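You operate a simulated robot arm through the tools that you are given. There is no shell and no other tool. Be economical: measure what you need, move in short steps, check, and stop when the job is done.

You are at the controls of a simulated robot arm. One attempt, no reset.

TASK
Clamp the spotted grey disc, then buff its spots off with the felt block and green paste.
Fine: push the beige slider against it first and draw it back after; put the felt back; the foam block and the other discs stay. Where these are worked on the way, their far stop is far enough and under half their travel is too little: beige slider. What is to be rubbed or washed off counts as gone when no trace of it is left.

It is judged by the outcome, as a careful person would: the job done as asked, and still so three seconds after it is handed in. It fails if anything else is knocked over, pushed out of place, dropped, spilled or broken.

THE ROBOT
A 6-joint arm with a two-finger parallel gripper, fixed in place. Base frame: the origin is at the foot of the arm, x ahead of it, y to its left, z up; the work surface is at about z = 0. Readings come in mm, degrees, newtons and seconds.
With the tool pointing down near the work surface it reaches from about 140 to 580 mm from the base axis. Its first joint turns from -66.0 to 66.0 degrees. Payload 2.1 kg.
Tool frame: the origin (TCP) lies between the finger pads and is the grasp point; the fingertips stand 30 mm ahead of it; z points along the fingers, y is the line along which they close. The gripper opens to 94 mm. The fingers are 28 mm wide and 10 mm thick; the gripper's body (50 by 96 mm) begins 55 mm behind the TCP.
Orientation is told as [roll, pitch, yaw] about the base's x, y, z axes, in that order, counted from this pose: with the fingers straight down and closing along the base's y, the tool's x points along the base's -x, its y along +y and its z along -z.

THE INTERFACE
- The arm moves only by the tool play_rows. Its argument "steps" is a list of rows, each an object of numbers (a shift or turn left out is 0, a gripper value left out holds the last): "tx", "ty", "tz": the shift along the tool's x, y, z in mm; "rx", "ry", "rz": the turn, a rotation vector about the tool's x, y, z in degrees. In form: [{"tx": .., "ty": .., "tz": .., "rx": .., "ry": .., "rz": ..}, ...]. A call has 1 to 8 rows; each row is the pose to reach, as a shift and turn from the pose commanded when the call began, along the tool's axes at that moment. "jaw" is the closure, from 0 (fully open) to 1 (shut), set as the call begins (left out, the last holds). Rows are played at 5 a second. More than 50 mm and 8.6 degrees between two rows, or a gripper value outside its range, and nothing of the call is played. A pose out of reach is approached as far as the arm can. The call stops where the force on the tool passes 70 N (or 10 N more than at its start, if that is more) or the arm is blocked; 0.2 s more then pass. The fingers move at their own pace (about 72 mm/s each) and stop on an object; they squeeze with about 31 N. The grip force told is the motor's: it shows also when the fingers shut on nothing. Time passes only in rows, and 0.2 s behind the last, so rows that repeat a pose let the fingers close. It gives the time, the measured TCP pose, the force on the tool (base axes), the opening and the grip force at its end, in the units of the frame above (readings bear some noise), with the torque about the TCP (base axes, N m) and any sound that the robot's microphone picked up, and new pictures: "views" is both (left out), scene, wrist or none.
- Cameras (640 x 400 px; columns grow to the right, rows downward): "scene" is fixed at [35.8, -365.9, 497.6]; the picture's right is [0.87, -0.49, 0.00], its down [-0.23, -0.42, -0.88] and it looks along [0.43, 0.77, -0.48] (base axes); focal length 340 px, centre (320, 200). "wrist" rides on the gripper at [76, 14, -102] in the tool frame; the picture's right is [-0.18, 0.98, 0.00], its down [-0.75, -0.14, -0.64] and it looks along [-0.63, -0.12, 0.77] (tool axes); focal length 243 px, centre (320, 200). There is no depth. A picture from a camera that has moved, and an enlarged one, comes with that camera's place and axes in the base frame and with its lens. The place of the scene camera against the robot may be out by one fixed shift of up to 12 mm in any direction.
- inspect(camera, box): a new picture of the part [left, top, right, bottom] of that camera's present view, enlarged. No time passes.
- close_job(): hands the job in; it is judged then, once.

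Work in short steps. Places have to be worked out from the pictures, the camera data and where the tool is seen: move nearer, look again, correct. Check each grasp and each placing, and mend what went wrong. You have 120 turns and 200 pictures in all, those below and enlarged ones among them. Open the gripper and draw the arm clear of the work before you hand the job in, unless the task says otherwise; then end with one line.

The tools are called after ">>>" as a command line: name --argument value ..., lists and objects as JSON in quotes. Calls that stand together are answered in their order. play_rows: Moves the arm, as the interface text tells. Its arguments: {"type":"object","properties":{"steps":{"type":"array"},"jaw":{"type":"number"},"views":{"type":"string","enum":["both","scene","wrist","none"]}},"required":["steps"]} The other tools are called the same way: inspect (camera, box) takes an enlarged picture of a part of a camera's view; close_job () hands the job in.

At the start:

```text
t: 0.0
position: [233.8, 115.5, 308.6]
tool_rot: [0.1, 0.0, -0.1]
force: [0.6, 0.2, -0.1]
ft_torque: [0.0, 0.0, 0.01]
grip_width: 93.9
grip_force: 0.0
```

scene: 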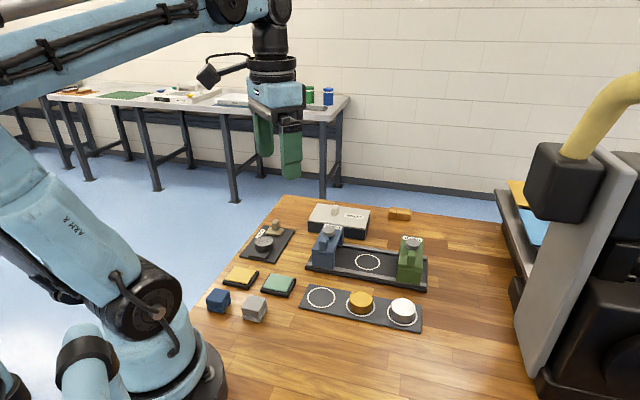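
wrist: 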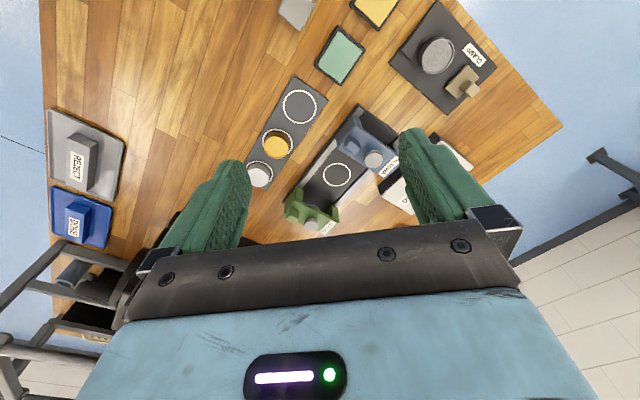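

I'll enlarge the scene first to identify the parts.

>>> inspect --camera "scene" --box '[195, 190, 315, 335]'

>>> inspect --camera "scene" --box '[290, 190, 440, 335]'

>>> inspect --camera "wrist" --box '[230, 0, 550, 240]'

```text
2.76 times, centred on (255, 262) of scene
camera zoom: at [35.8, -365.9, 497.6], right [0.87, -0.49, 0.0], down [-0.23, -0.42, -0.88], along [0.43, 0.77, -0.48], focal length 938 px, centre (499, 28)
```

zoom: 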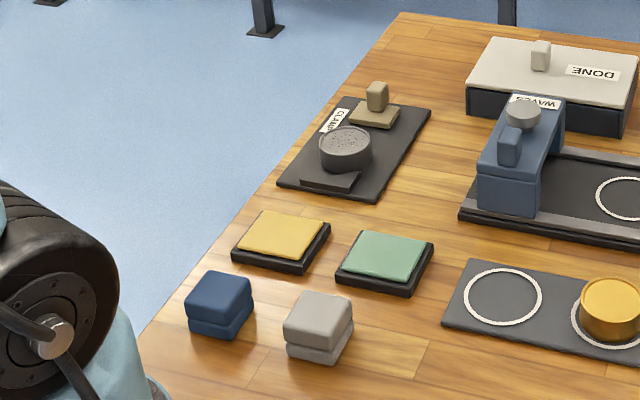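

```text
2.76 times, centred on (365, 262) of scene
camera zoom: at [35.8, -365.9, 497.6], right [0.87, -0.49, 0.0], down [-0.23, -0.42, -0.88], along [0.43, 0.77, -0.48], focal length 938 px, centre (196, 28)
```

zoom: 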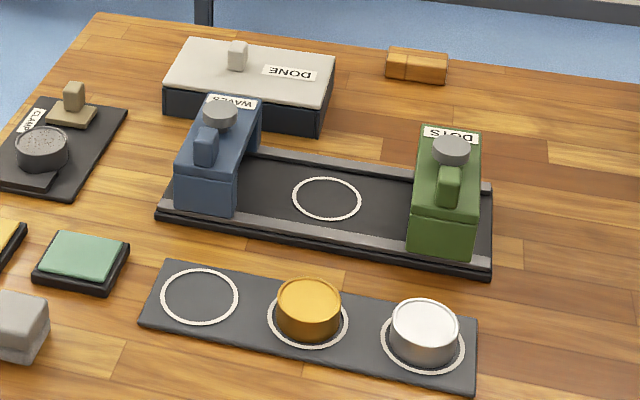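

```text
1.67 times, centred on (390, 120) of wrist
camera zoom: at [158.6, 130.1, 413.6], right [0.18, 0.98, 0.0], down [0.75, -0.14, 0.64], along [0.63, -0.12, -0.77], focal length 404 px, centre (203, 333)
```

zoom: 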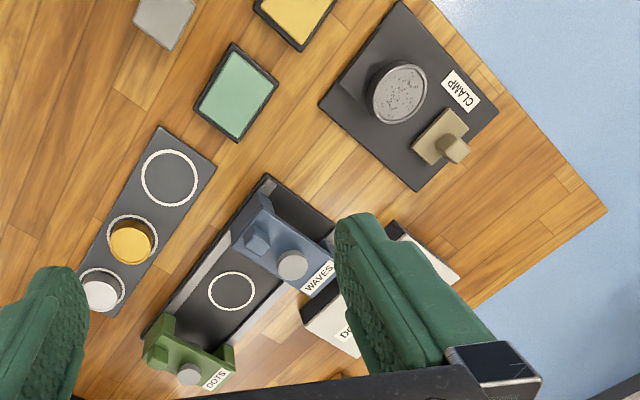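

>>> inspect --camera "scene" --box '[200, 280, 275, 327]'

>>> inspect --camera "scene" --box '[235, 215, 300, 262]'

```text
8.51 times, centred on (238, 304) of scene
camera zoom: at [35.8, -365.9, 497.6], right [0.87, -0.49, 0.0], down [-0.23, -0.42, -0.88], along [0.43, 0.77, -0.48], focal length 2894 px, centre (1022, -681)
```

zoom: 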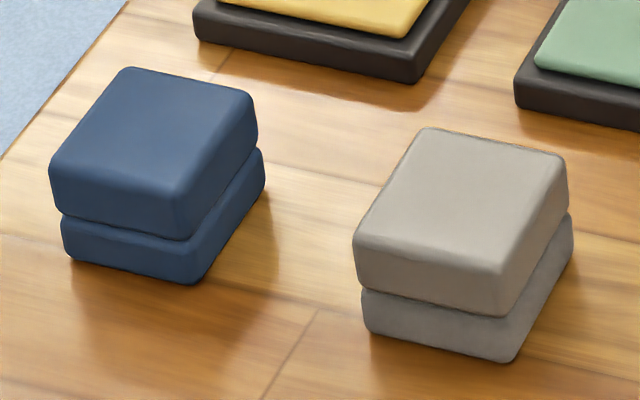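

```text
8.51 times, centred on (268, 238) of scene
camera zoom: at [35.8, -365.9, 497.6], right [0.87, -0.49, 0.0], down [-0.23, -0.42, -0.88], along [0.43, 0.77, -0.48], focal length 2894 px, centre (767, -128)
```

zoom: 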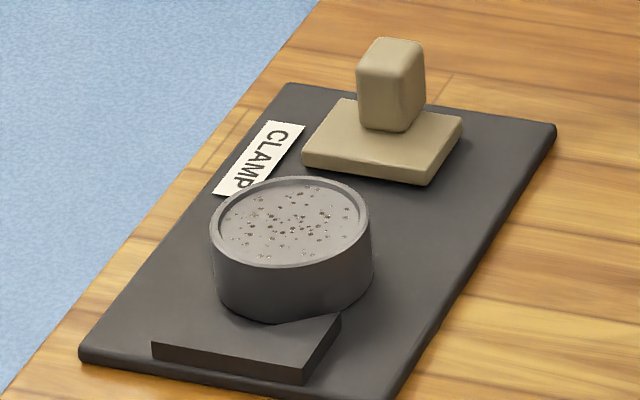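

The grey block looks like felt and the blue like foam; I'll verify that later. The slider is at about (300,325) and travels along the base diagonal. I'll move above the clamp with the tool yawed 45°.

>>> play_rows --steps '[{"tx": -3, "ty": 26, "tz": 13, "rz": -7.5}, {"tx": -6, "ty": 52, "tz": 26, "rz": -15}, {"tx": -8, "ty": 78, "tz": 39, "rz": -22.5}, {"tx": -11, "ty": 104, "tz": 52, "rz": -30}, {"tx": -14, "ty": 130, "tz": 65, "rz": -37.5}, {"tx": -16, "ty": 155, "tz": 78, "rz": -45}, {"tx": -16, "ty": 155, "tz": 78, "rz": -45}]'

```text
t: 1.6
position: [246.6, 272.2, 231.6]
tool_rot: [0.0, -0.1, 45.1]
force: [0.6, 0.8, 0.2]
ft_torque: [-0.01, 0.0, 0.03]
grip_width: 93.9
grip_force: 0.1
camera wrist: at [184.3, 229.5, 336.0], right [-0.57, 0.82, 0.0], down [0.63, 0.43, 0.64], along [0.53, 0.36, -0.77], focal length 243 px, centre (320, 200)
```

scene: 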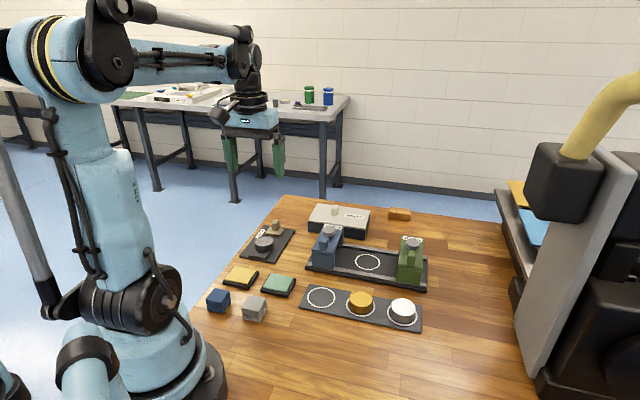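
wrist: 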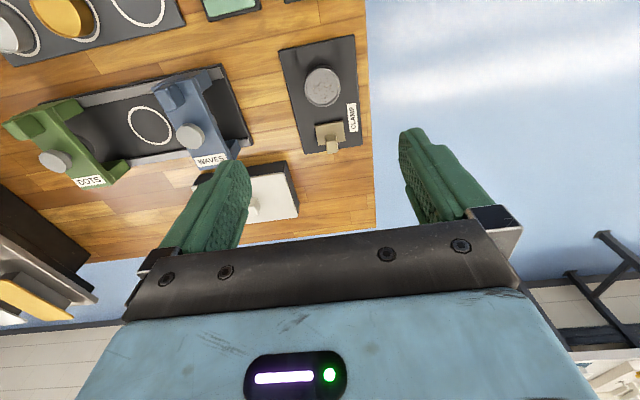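

>>> inspect --camera "wrist" --box '[260, 20, 400, 170]'

```text
2.67 times, centred on (330, 95) of wrist
camera zoom: at [184.3, 229.5, 336.0], right [-0.57, 0.82, 0.0], down [0.63, 0.43, 0.64], along [0.53, 0.36, -0.77], focal length 647 px, centre (293, 480)
```

zoom: 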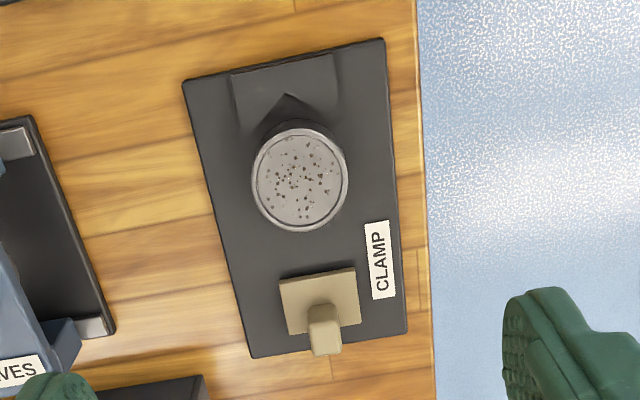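

The knob is at about (301,327) with its top near z≈42, and the disc at (250,278). I'll narrow the jaws and come down to above the knob.

>>> play_rows --steps '[{"tx": -26, "tz": 40}, {"tx": -52, "tz": 80}, {"tx": -77, "tz": 122}, {"tx": -77, "tz": 122}]' --jaw 0.57

```text
t: 2.6
position: [298.6, 327.5, 107.3]
tool_rot: [0.0, -0.1, 45.0]
force: [0.1, -0.4, 0.3]
ft_torque: [-0.01, -0.01, -0.01]
grip_width: 40.1
grip_force: 0.0
camera wrist: at [237.4, 284.7, 211.4], right [-0.56, 0.83, 0.0], down [0.63, 0.43, 0.64], along [0.53, 0.36, -0.77], focal length 243 px, centre (320, 200)
```

scene: 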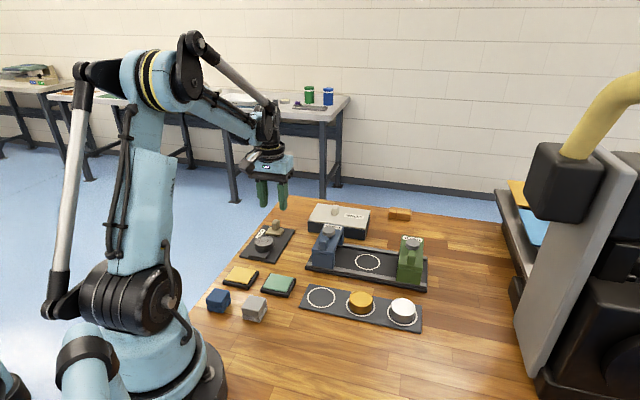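
wrist: 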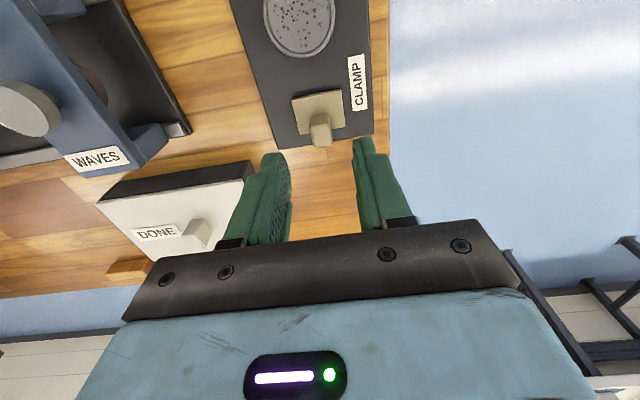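

>>> inspect --camera "wrist" --box '[260, 60, 400, 160]'

```text
4.00 times, centred on (330, 110) of wrist
camera zoom: at [237.4, 284.7, 211.4], right [-0.56, 0.83, 0.0], down [0.63, 0.43, 0.64], along [0.53, 0.36, -0.77], focal length 970 px, centre (280, 560)
```

zoom: 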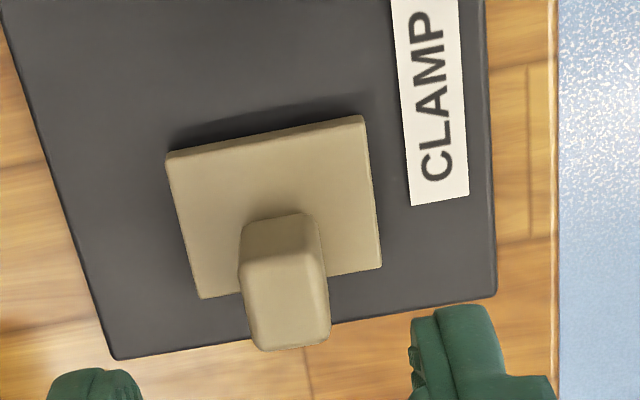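

The knob centre is about (305,332) with its top at z≈33. I'll descend with the fingertips about 5 mm above the slider plate and close.

>>> play_rows --steps '[{"tx": -8, "ty": -1.5, "tz": 20}, {"tx": -8, "ty": -1.5, "tz": 40}, {"tx": -8, "ty": -1.5, "tz": 59}, {"tx": -8, "ty": -1.5, "tz": 59}]'

>>> play_rows --steps '[{"tz": 0}, {"tz": 0}, {"tz": 0}]' --jaw 1

```text
t: 3.6
position: [310.6, 330.9, 47.8]
tool_rot: [0.0, -0.1, 45.1]
force: [0.6, 0.0, 0.2]
ft_torque: [0.02, 0.02, -0.01]
grip_width: 40.5
grip_force: 0.0
camera wrist: at [247.5, 287.5, 153.4], right [-0.56, 0.83, 0.0], down [0.63, 0.43, 0.64], along [0.53, 0.36, -0.77], focal length 243 px, centre (320, 200)
```

scene: 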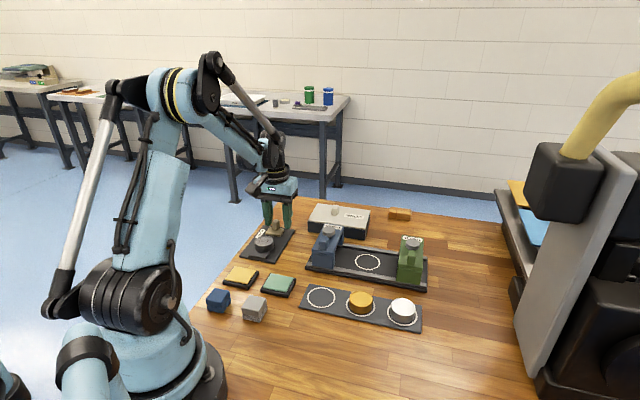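
wrist: 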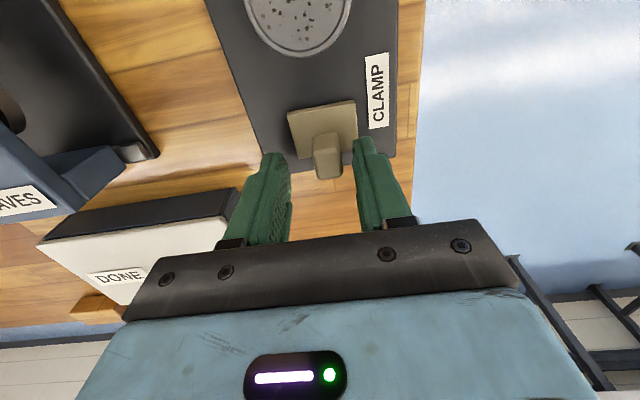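

```text
t: 4.4
position: [306.3, 333.5, 48.2]
tool_rot: [0.7, -0.1, 45.3]
force: [-24.4, 28.8, -13.6]
ft_torque: [0.25, -0.19, -0.66]
grip_width: 16.2
grip_force: 44.7
camera wrist: at [245.0, 289.8, 153.6], right [-0.57, 0.82, 0.01], down [0.64, 0.43, 0.64], along [0.52, 0.37, -0.77], focal length 243 px, centre (320, 200)
```

scene: 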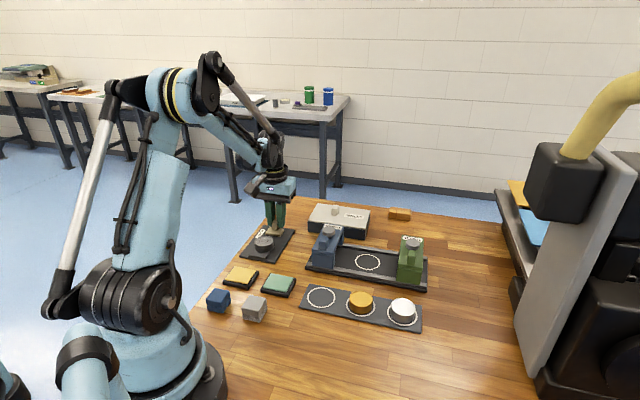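
wrist: 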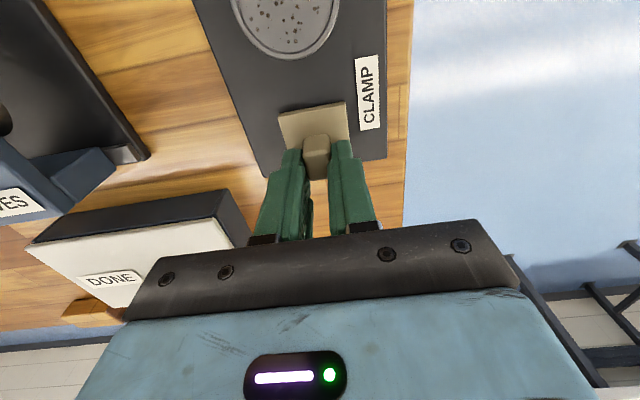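

The knob is gripped at 16 mm, with a sideways force from my ~5 mm lateral error. I'll relieve that, then push the slider toward the disc (+tool x).

>>> play_rows --steps '[{"ty": 4.5}, {"ty": 4.5}, {"ty": 4.5, "tx": 8}, {"ty": 4.5, "tx": 16}, {"ty": 4.5, "tx": 20}]'

```text
t: 5.6
position: [292.4, 319.9, 50.0]
tool_rot: [0.1, -0.1, 45.0]
force: [-6.8, 17.0, -38.4]
ft_torque: [0.58, -0.36, -0.15]
grip_width: 15.9
grip_force: 45.3
camera wrist: at [229.7, 276.9, 154.1], right [-0.57, 0.82, 0.0], down [0.63, 0.43, 0.64], along [0.53, 0.36, -0.77], focal length 243 px, centre (320, 200)
```

scene: 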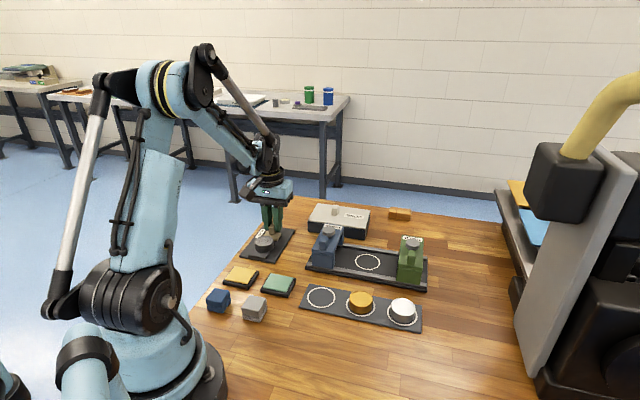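
wrist: 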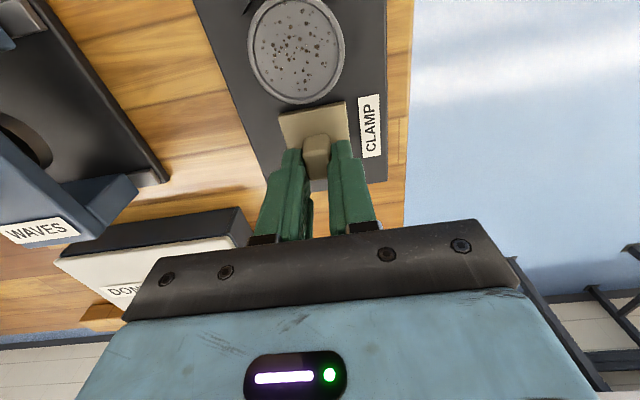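

The slider follows. I'll ease down and sideways slightly to relieve the force, and continue in small increments.

>>> play_rows --steps '[{"ty": 1.5, "tz": 1.5, "tx": 3}, {"ty": 1.5, "tz": 1.5, "tx": 6}, {"ty": 1.5, "tz": 1.5, "tx": 8}, {"ty": 1.5, "tz": 1.5, "tx": 8}]'

```text
t: 6.6
position: [286.2, 313.8, 49.7]
tool_rot: [0.1, -0.1, 45.0]
force: [-2.5, 8.7, 44.4]
ft_torque: [0.09, 0.18, -0.1]
grip_width: 16.0
grip_force: 45.4
camera wrist: at [223.9, 271.4, 153.7], right [-0.56, 0.83, 0.0], down [0.63, 0.43, 0.64], along [0.53, 0.36, -0.77], focal length 243 px, centre (320, 200)
```

scene: 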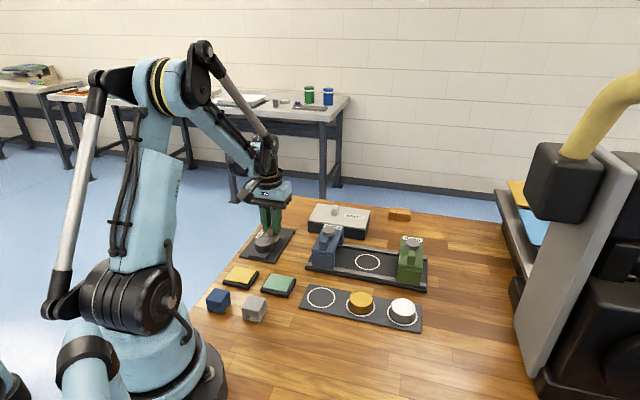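
wrist: 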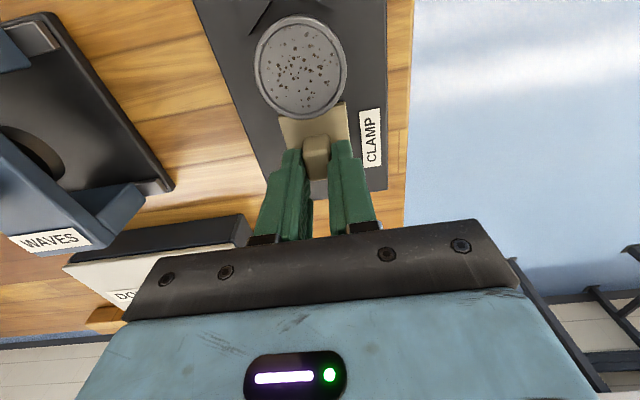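

Vertical force has flipped, so I'll come back up 0.8 mm and continue pushing.

>>> play_rows --steps '[{"ty": 0.7, "tz": -0.8}, {"ty": 0.7, "tz": -0.8, "tx": 3}, {"ty": 0.7, "tz": -0.8, "tx": 6}, {"ty": 0.7, "tz": -0.8, "tx": 6}]'

```text
t: 7.6
position: [282.5, 309.5, 48.9]
tool_rot: [0.1, -0.1, 45.0]
force: [-2.4, 12.1, -9.3]
ft_torque: [0.23, -0.01, -0.11]
grip_width: 15.7
grip_force: 45.0
camera wrist: at [219.9, 267.2, 153.6], right [-0.57, 0.82, 0.0], down [0.63, 0.43, 0.64], along [0.53, 0.36, -0.77], focal length 243 px, centre (320, 200)
```

scene: 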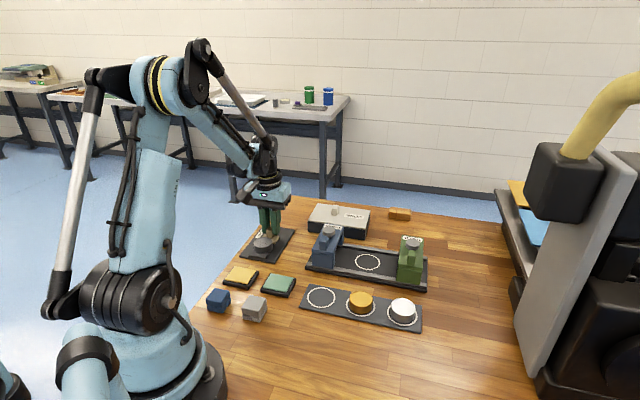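
wrist: 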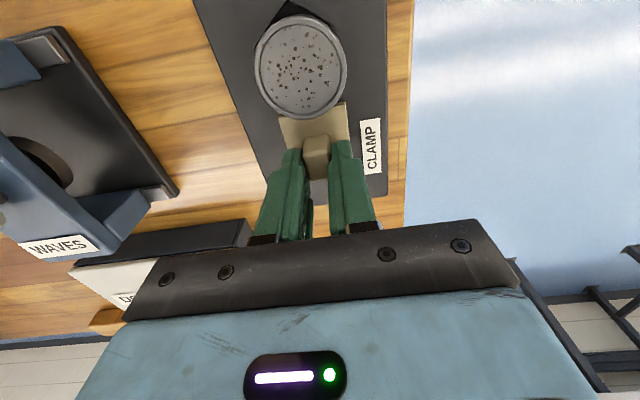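

The disc now moves with the slider toward the V-stop. I'll keep pushing until resistance.

>>> play_rows --steps '[{"ty": 0.5, "tx": 3}, {"ty": 0.5, "tx": 6}, {"ty": 0.5, "tx": 8}, {"ty": 0.5, "tx": 8}]'

>>> inspect --camera "wrist" --box '[200, 0, 400, 125]'

>>> inspect --camera "scene" --box '[235, 215, 300, 262]'

```text
t: 8.6
position: [278.4, 307.4, 49.2]
tool_rot: [0.2, -1.0, 45.0]
force: [23.9, 35.7, -11.8]
ft_torque: [0.65, -0.48, -0.05]
grip_width: 15.9
grip_force: 45.0
camera wrist: at [215.4, 262.9, 153.5], right [-0.56, 0.83, 0.0], down [0.62, 0.42, 0.66], along [0.54, 0.37, -0.76], focal length 243 px, centre (320, 200)
```

scene: 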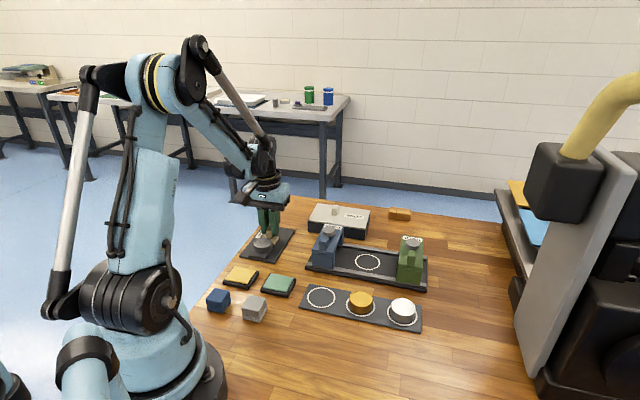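
wrist: 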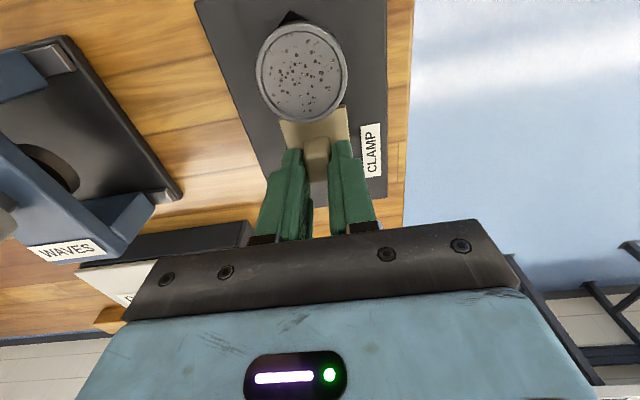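

```text
3.20 times, centred on (300, 62) of wrist
camera zoom: at [215.4, 262.9, 153.5], right [-0.56, 0.83, 0.0], down [0.62, 0.42, 0.66], along [0.54, 0.37, -0.76], focal length 776 px, centre (384, 640)
```

zoom: 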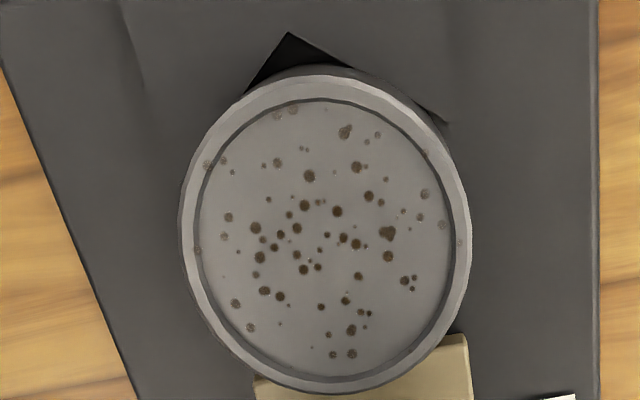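

```text
8.51 times, centred on (268, 238) of scene
camera zoom: at [35.8, -365.9, 497.6], right [0.87, -0.49, 0.0], down [-0.23, -0.42, -0.88], along [0.43, 0.77, -0.48], focal length 2894 px, centre (767, -128)
```

zoom: 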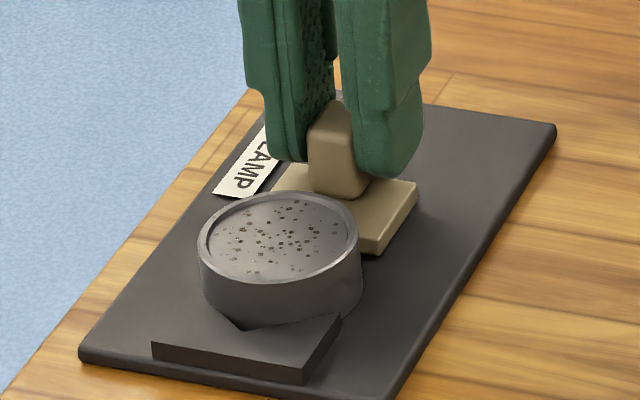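

The disc is seated in the V with about 42 N of push. I'll open the fingers and lift straight up, leaving the slider in place.

>>> play_rows --steps '[{"tz": 0}, {"tz": 0}, {"tz": -40}, {"tz": -80}, {"tz": -120}]' --jaw 0.57

>>> inspect --camera "wrist" --box '[230, 0, 400, 140]'

```text
t: 9.8
position: [277.8, 304.9, 168.1]
tool_rot: [0.0, -0.1, 45.0]
force: [0.2, 0.3, -0.3]
ft_torque: [-0.05, -0.01, -0.01]
grip_width: 40.2
grip_force: 0.2
camera wrist: at [215.1, 260.8, 272.7], right [-0.56, 0.83, 0.0], down [0.63, 0.43, 0.64], along [0.53, 0.36, -0.77], focal length 243 px, centre (320, 200)
```

scene: 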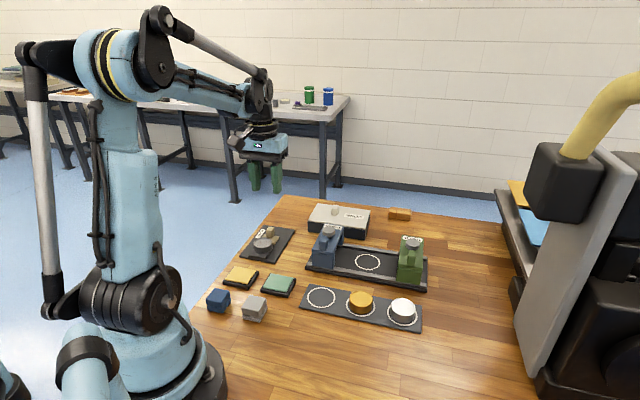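
wrist: 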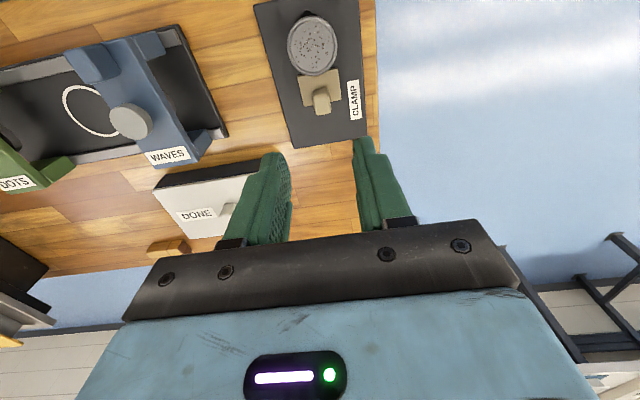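

```text
2.86 times, centred on (315, 70) of wrist
camera zoom: at [215.1, 260.8, 272.7], right [-0.56, 0.83, 0.0], down [0.63, 0.43, 0.64], along [0.53, 0.36, -0.77], focal length 693 px, centre (334, 571)
```

zoom: 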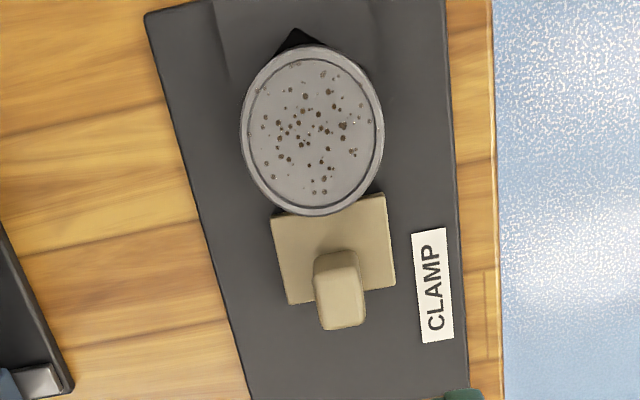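

The disc is clamped, with its centre at about (245,273). Next I'll go above the two blocks to look at them.

>>> play_rows --steps '[{"tx": 33, "ty": -13, "tz": -8, "rz": 7.5}, {"tx": 67, "ty": -25, "tz": -17, "rz": 15}, {"tx": 100, "ty": -38, "tz": -25, "rz": 22.5}, {"tx": 133, "ty": -50, "tz": -33, "rz": 30}, {"tx": 167, "ty": -63, "tz": -42, "rz": 37.5}, {"tx": 200, "ty": -76, "tz": -50, "rz": 45}, {"tx": 200, "ty": -76, "tz": -50, "rz": 45}]' --views "wrist"

>>> inspect --camera "wrist" --box '[200, 0, 440, 150]'

```text
t: 11.4
position: [186.0, 108.7, 217.5]
tool_rot: [0.1, 0.1, -0.1]
force: [-0.5, -1.2, 0.1]
ft_torque: [-0.02, -0.01, 0.01]
grip_width: 40.4
grip_force: 0.1
camera wrist: at [110.8, 123.9, 323.4], right [0.19, 0.98, 0.0], down [0.75, -0.14, 0.64], along [0.63, -0.12, -0.77], focal length 243 px, centre (320, 200)
```

wrist: 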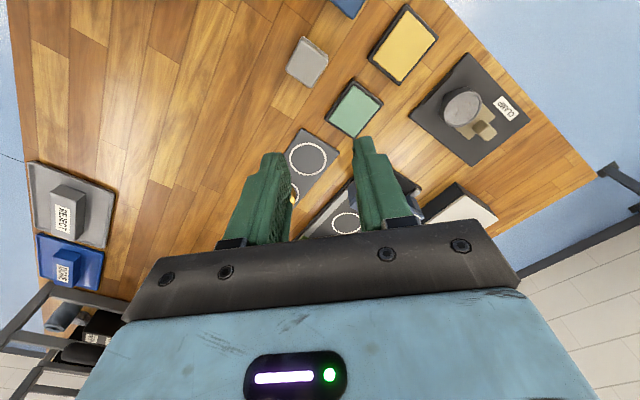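

```text
2.67 times, centred on (320, 75) of wrist
camera zoom: at [110.8, 123.9, 323.4], right [0.19, 0.98, 0.0], down [0.75, -0.14, 0.64], along [0.63, -0.12, -0.77], focal length 647 px, centre (320, 533)
```

zoom: 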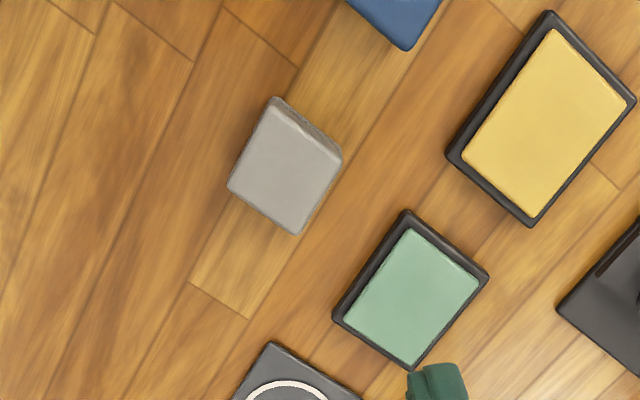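

I'll shift back a bit to see both blocks up close and tell felt from foam.

>>> play_rows --steps '[{"tx": 20, "ty": 12, "tz": 30}, {"tx": 40, "ty": 24, "tz": 60}, {"tx": 40, "ty": 24, "tz": 60}]' --views "wrist"

>>> inspect --camera "wrist" --box '[180, 0, 420, 150]'

```text
t: 12.2
position: [146.6, 135.5, 158.5]
tool_rot: [0.0, 0.0, 0.0]
force: [0.0, 0.3, -0.4]
ft_torque: [-0.04, 0.02, 0.02]
grip_width: 40.7
grip_force: 0.1
camera wrist: at [71.5, 150.6, 263.0], right [0.18, 0.98, 0.0], down [0.75, -0.14, 0.64], along [0.63, -0.12, -0.77], focal length 243 px, centre (320, 200)
```

wrist: 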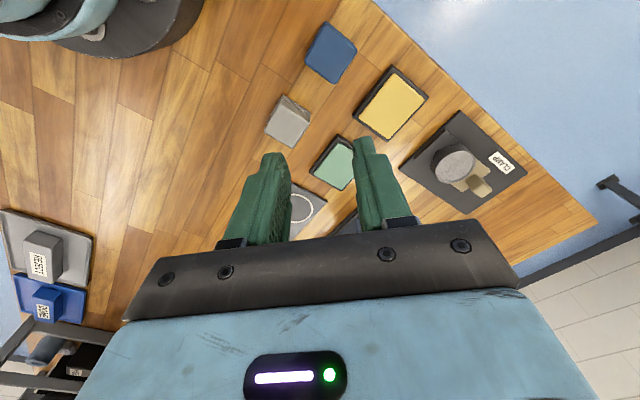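

```text
2.67 times, centred on (300, 75) of wrist
camera zoom: at [71.5, 150.6, 263.0], right [0.18, 0.98, 0.0], down [0.75, -0.14, 0.64], along [0.63, -0.12, -0.77], focal length 647 px, centre (373, 533)
```

zoom: 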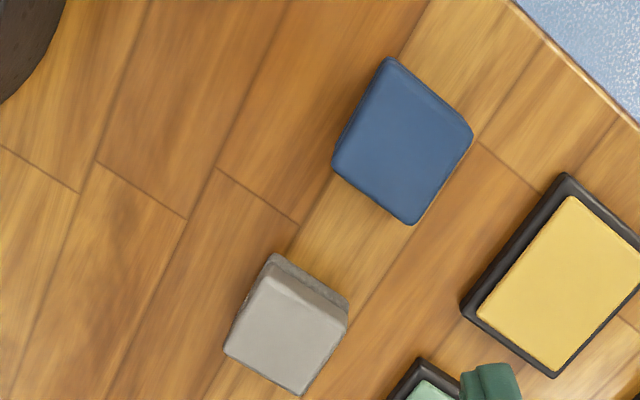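

>>> inspect --camera "wrist" --box '[255, 85, 320, 150]'

>>> inspect --camera "wrist" --box '[298, 15, 363, 88]'

```text
6.15 times, centred on (288, 118) of wrist
camera zoom: at [71.5, 150.6, 263.0], right [0.18, 0.98, 0.0], down [0.75, -0.14, 0.64], along [0.63, -0.12, -0.77], focal length 1493 px, centre (520, 708)
```

zoom: 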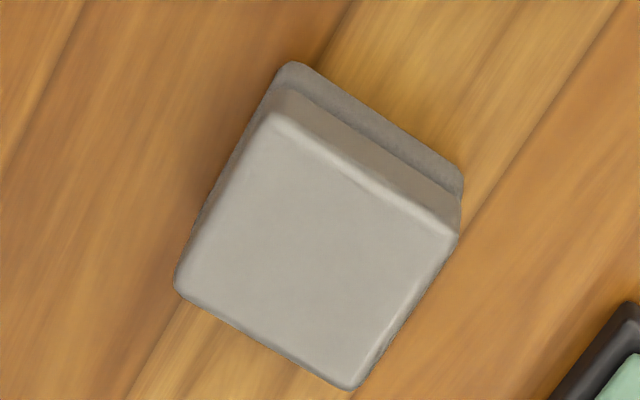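

```text
5.48 times, centred on (330, 52) of wrist
camera zoom: at [71.5, 150.6, 263.0], right [0.18, 0.98, 0.0], down [0.75, -0.14, 0.64], along [0.63, -0.12, -0.77], focal length 1329 px, centre (262, 1014)
```

zoom: 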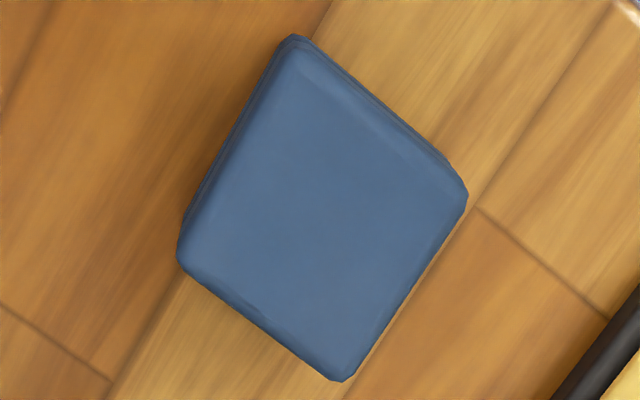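

The grey block's lower layer has a fuzzy felt texture, while the blue one is smooth foam. Felt centre is at (162.5,100), about 33 mm square at 45°, top z≈32; green pad centre is at (231,145). I'll go above the felt with yaw 45.

>>> play_rows --steps '[{"tx": -3, "ty": -6, "tz": 10, "rz": -7.5}, {"tx": -6, "ty": -12, "tz": 20, "rz": -15}, {"tx": -8, "ty": -18, "tz": 30, "rz": -22.5}, {"tx": -11, "ty": -24, "tz": 40, "rz": -30}, {"tx": -14, "ty": -30, "tz": 50, "rz": -37.5}, {"tx": -16, "ty": -35.5, "tz": 60, "rz": -45}, {"tx": -16, "ty": -35.5, "tz": 60, "rz": -45}]' --jaw 0.38

>>> inspect --camera "scene" --box '[195, 240, 315, 335]'

```text
t: 13.8
position: [163.0, 97.3, 98.8]
tool_rot: [0.0, -0.1, 45.1]
force: [-1.3, 0.0, -0.2]
ft_torque: [0.02, 0.03, -0.02]
grip_width: 58.3
grip_force: 0.1
camera wrist: at [100.4, 54.8, 203.9], right [-0.57, 0.82, 0.0], down [0.63, 0.43, 0.64], along [0.53, 0.36, -0.77], focal length 243 px, centre (320, 200)
```

scene: 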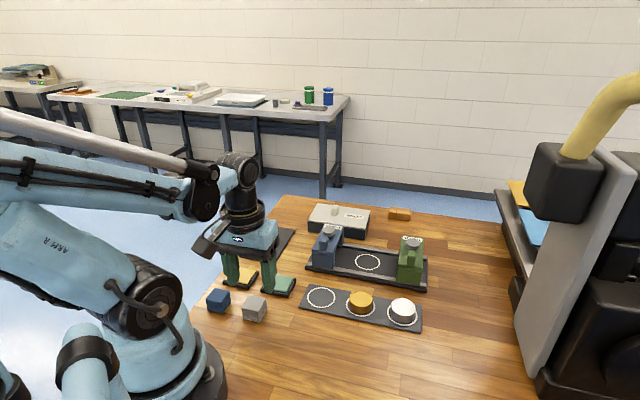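
wrist: 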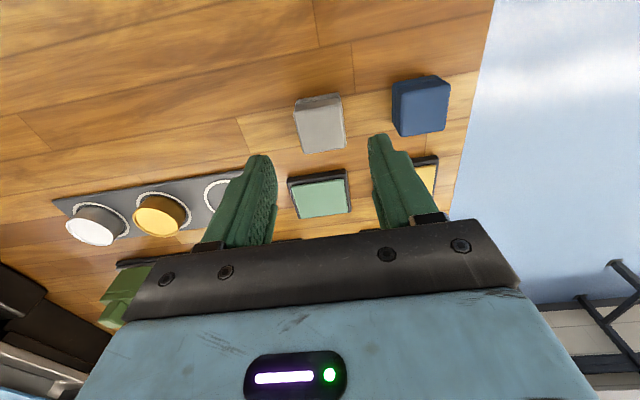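

```text
4.21 times, centred on (255, 288) of scene
camera zoom: at [35.8, -365.9, 497.6], right [0.87, -0.49, 0.0], down [-0.23, -0.42, -0.88], along [0.43, 0.77, -0.48], focal length 1432 px, centre (594, -168)
```

zoom: 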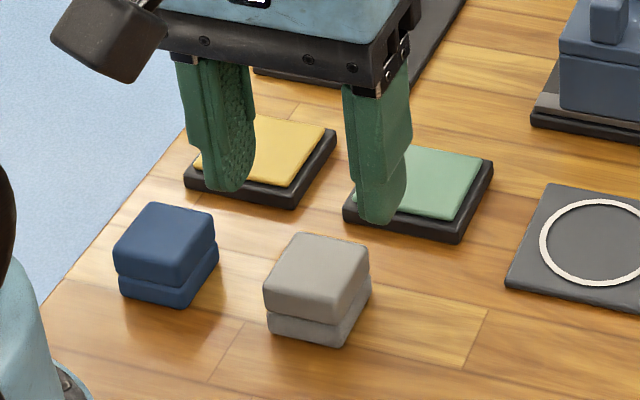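

>>> play_rows --steps '[{"tz": 0}, {"tz": 0}]' --views "wrist"

>>> play_rows --steps '[{"tz": 0}]' --views "none"

>>> play_rows --steps '[{"tz": 0}]' --views "none"

```text
t: 14.4
position: [164.3, 98.6, 99.3]
tool_rot: [0.0, -0.1, 45.0]
force: [0.2, -0.2, 0.4]
ft_torque: [-0.01, 0.0, -0.01]
grip_width: 58.5
grip_force: 0.1
camera wrist: at [100.3, 54.9, 204.0], right [-0.57, 0.82, 0.0], down [0.63, 0.43, 0.64], along [0.53, 0.36, -0.77], focal length 243 px, centre (320, 200)
```

wrist: 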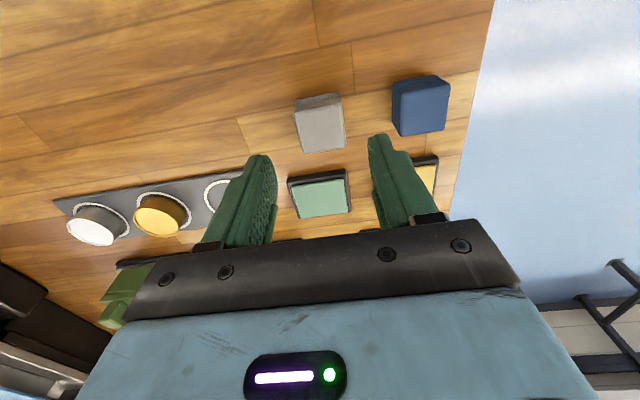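

```text
t: 14.8
position: [162.4, 98.1, 98.9]
tool_rot: [0.1, -0.1, 45.0]
force: [-0.2, 0.2, 0.4]
ft_torque: [0.0, -0.03, -0.04]
grip_width: 58.3
grip_force: 0.1
```

```text
t: 15.2
position: [163.2, 98.1, 99.1]
tool_rot: [0.0, -0.1, 45.0]
force: [0.5, 1.0, -0.3]
ft_torque: [-0.01, 0.0, -0.02]
grip_width: 58.5
grip_force: 0.0
```

Readings jitter about ±1 mm. The felt lies about 1.5 mm to +y of the tool; I'll descend to TCP z≈43 and grip.

>>> play_rows --steps '[{"ty": 1.5, "tz": 20}, {"ty": 1.5, "tz": 40}, {"ty": 1.5, "tz": 56}, {"ty": 1.5, "tz": 56}]' --views "scene"

>>> inspect --camera "scene" --box '[195, 240, 315, 335]'

```text
t: 16.2
position: [164.6, 99.3, 42.9]
tool_rot: [0.0, -0.2, 45.0]
force: [-0.3, 0.8, 0.4]
ft_torque: [0.01, 0.0, -0.03]
grip_width: 58.4
grip_force: 0.1
```

scene: 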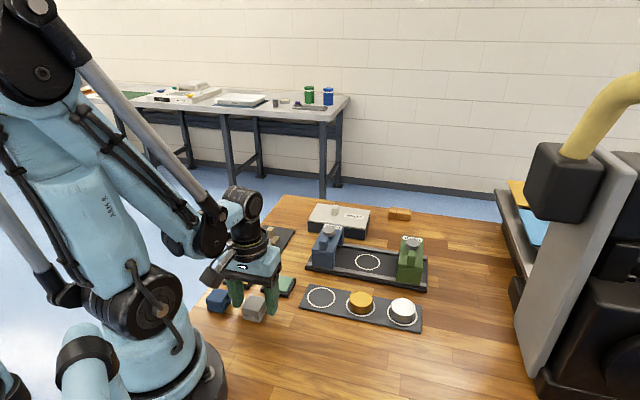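

```text
4.21 times, centred on (255, 288) of scene
camera zoom: at [35.8, -365.9, 497.6], right [0.87, -0.49, 0.0], down [-0.23, -0.42, -0.88], along [0.43, 0.77, -0.48], focal length 1432 px, centre (594, -168)
```

zoom: 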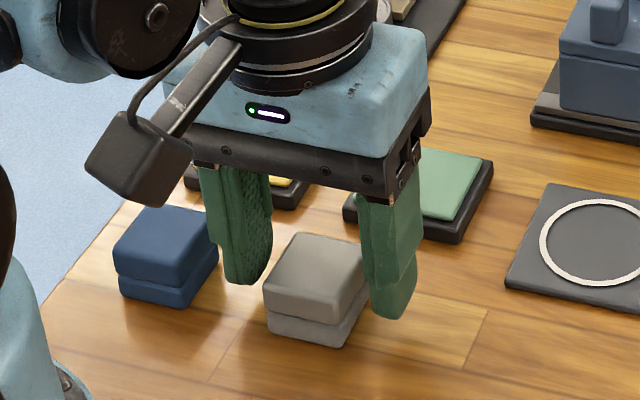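

>>> play_rows --steps '[{"tz": 0}, {"tz": 0}, {"tz": 0}, {"tz": 0}]' --jaw 1

>>> inspect --camera "wrist" --box '[220, 60, 420, 200]'

>>> inspect --camera "scene" --box '[195, 240, 315, 335]'

```text
t: 17.2
position: [163.6, 100.5, 43.5]
tool_rot: [0.1, -0.1, 44.9]
force: [0.2, -0.2, 0.1]
ft_torque: [0.02, 0.02, 0.0]
grip_width: 34.7
grip_force: 30.4
camera wrist: at [102.3, 56.2, 148.1], right [-0.56, 0.83, 0.0], down [0.63, 0.43, 0.64], along [0.53, 0.36, -0.77], focal length 243 px, centre (320, 200)
```

scene: 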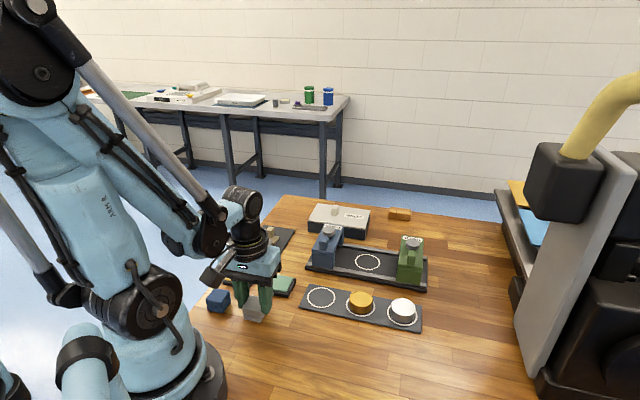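
wrist: 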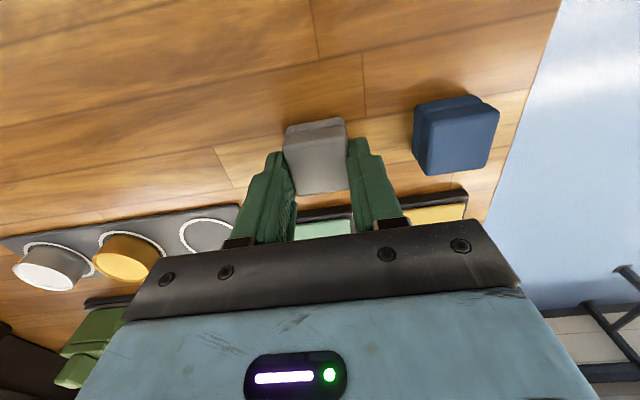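

```text
2.86 times, centred on (320, 130) of wrist
camera zoom: at [102.3, 56.2, 148.1], right [-0.56, 0.83, 0.0], down [0.63, 0.43, 0.64], along [0.53, 0.36, -0.77], focal length 693 px, centre (320, 400)
```

zoom: 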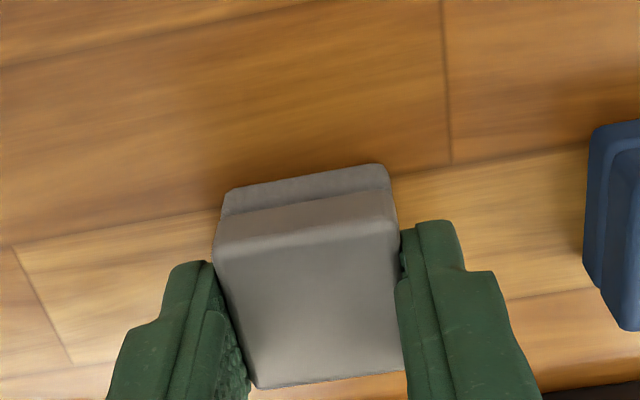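

```text
4.21 times, centred on (255, 288) of scene
camera zoom: at [35.8, -365.9, 497.6], right [0.87, -0.49, 0.0], down [-0.23, -0.42, -0.88], along [0.43, 0.77, -0.48], focal length 1432 px, centre (594, -168)
```

zoom: 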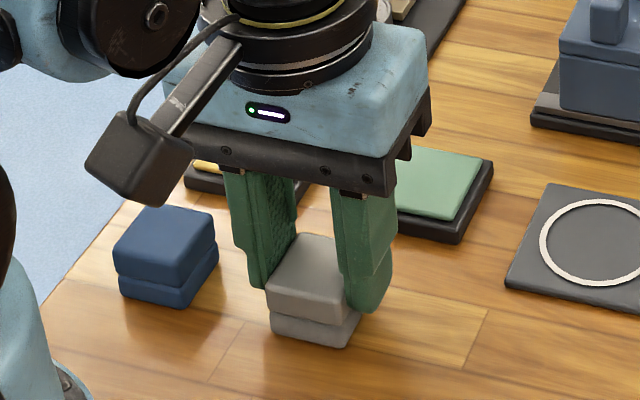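

Felt is gripped at 34.7 mm. I'll lift 60 mm and carry it above the green pad, offset (68,45) mm from here.

>>> play_rows --steps '[{"tz": -30}, {"tz": -60}, {"tx": -27, "ty": -5.5, "tz": -60}, {"tx": -54, "ty": -11, "tz": -60}, {"tx": -80, "ty": -16.5, "tz": -60}, {"tx": -80, "ty": -16.5, "tz": -60}]'

>>> inspect --camera "wrist" --box '[220, 60, 420, 200]'

>>> inspect --camera "scene" --box '[195, 230, 315, 325]'

```text
t: 18.6
position: [231.7, 146.4, 102.3]
tool_rot: [0.0, -0.1, 45.0]
force: [0.1, -0.9, -0.1]
ft_torque: [-0.01, 0.02, 0.01]
grip_width: 34.5
grip_force: 31.3
camera wrist: at [169.3, 102.9, 206.9], right [-0.56, 0.83, 0.0], down [0.63, 0.43, 0.64], along [0.53, 0.36, -0.77], focal length 243 px, centre (320, 200)
```

scene: 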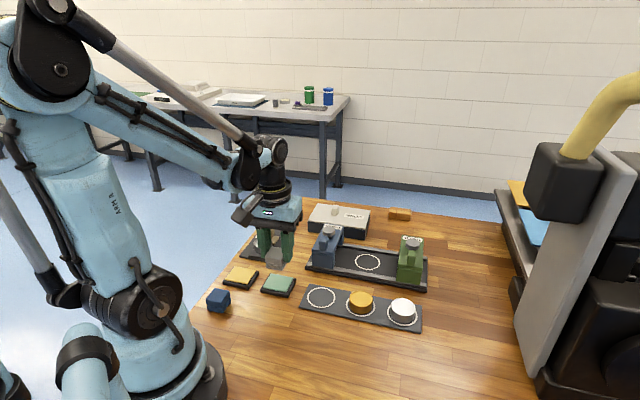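
wrist: 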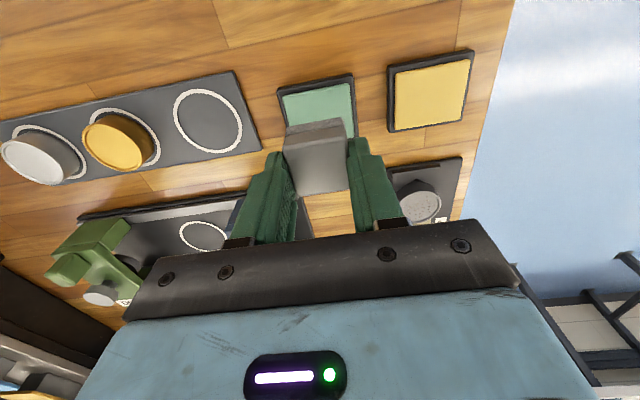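

```text
2.86 times, centred on (320, 130) of wrist
camera zoom: at [169.3, 102.9, 206.9], right [-0.56, 0.83, 0.0], down [0.63, 0.43, 0.64], along [0.53, 0.36, -0.77], focal length 693 px, centre (320, 400)
```

zoom: 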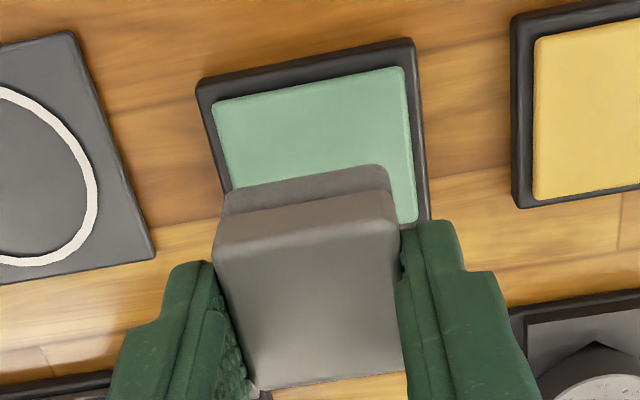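

```text
4.21 times, centred on (255, 278) of scene
camera zoom: at [35.8, -365.9, 497.6], right [0.87, -0.49, 0.0], down [-0.23, -0.42, -0.88], along [0.43, 0.77, -0.48], focal length 1432 px, centre (594, -126)
```

zoom: 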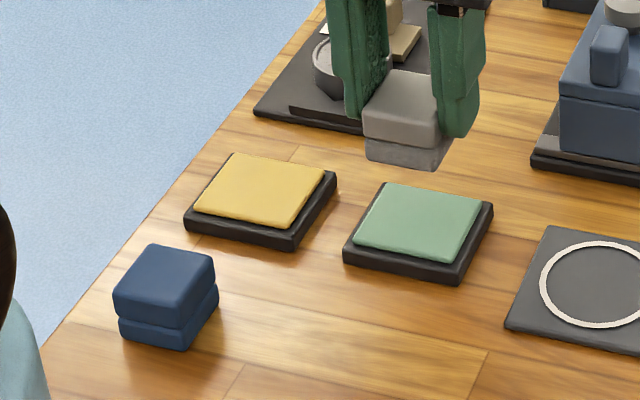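

The felt is above the green pad. I'll descend slowly to feel for contact.

>>> play_rows --steps '[{"tz": 15}, {"tz": 30}, {"tz": 40}, {"tz": 42}]' --views "none"

>>> play_rows --steps '[{"tz": 1}, {"tz": 2}]' --views "scene"

>>> inspect --camera "scene" --box '[195, 230, 315, 325]'

```text
t: 19.6
position: [231.6, 143.0, 60.7]
tool_rot: [0.0, 0.0, 45.0]
force: [0.2, 0.0, -0.8]
ft_torque: [0.0, 0.01, -0.03]
grip_width: 34.8
grip_force: 30.8
```

```text
t: 20.2
position: [232.3, 145.9, 58.6]
tool_rot: [0.0, -0.1, 45.1]
force: [0.4, -0.3, 0.5]
ft_torque: [0.0, -0.03, -0.01]
grip_width: 34.6
grip_force: 30.9
```

scene: 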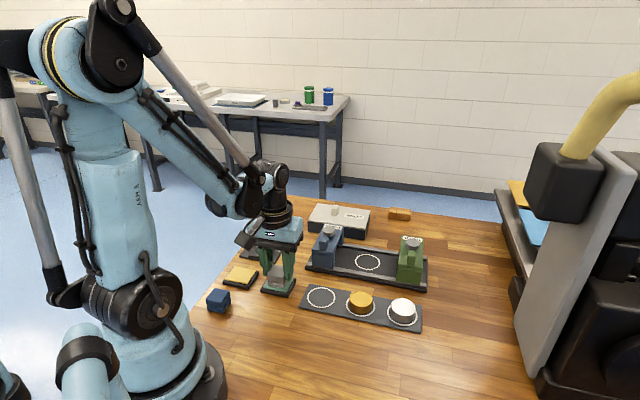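

```text
4.21 times, centred on (255, 278) of scene
camera zoom: at [35.8, -365.9, 497.6], right [0.87, -0.49, 0.0], down [-0.23, -0.42, -0.88], along [0.43, 0.77, -0.48], focal length 1432 px, centre (594, -126)
```

zoom: 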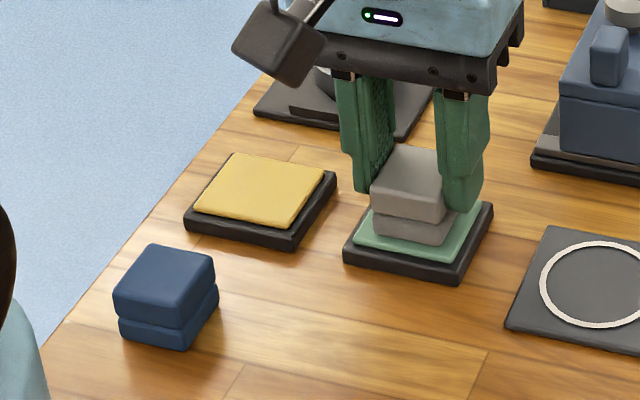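

Well centred and just above the pad. I'll continue down 1 mm at a time.

>>> play_rows --steps '[{"tz": 1}, {"tz": 2}]' --views "none"

>>> play_rows --steps '[{"tz": 1}]' --views "none"

>>> play_rows --steps '[{"tz": 1}]' --views "none"

```text
t: 20.8
position: [231.3, 145.6, 56.6]
tool_rot: [0.1, -0.1, 45.0]
force: [-4.5, 2.3, 56.0]
ft_torque: [-0.04, 0.14, -0.01]
grip_width: 34.6
grip_force: 30.5
```

```text
t: 21.1
position: [232.1, 145.4, 56.6]
tool_rot: [0.0, 0.0, 45.0]
force: [-2.1, -0.4, 31.8]
ft_torque: [-0.05, 0.04, -0.03]
grip_width: 34.7
grip_force: 30.8
stopped in row 1: the force on the tool passed its limit at 83 N (the readings are from after the stop); the commanded pose is now the measured one
```

```text
t: 21.5
position: [231.7, 145.7, 57.6]
tool_rot: [0.1, 0.0, 45.0]
force: [-1.5, -1.0, 69.0]
ft_torque: [-0.08, 0.04, 0.01]
grip_width: 34.9
grip_force: 31.4
```

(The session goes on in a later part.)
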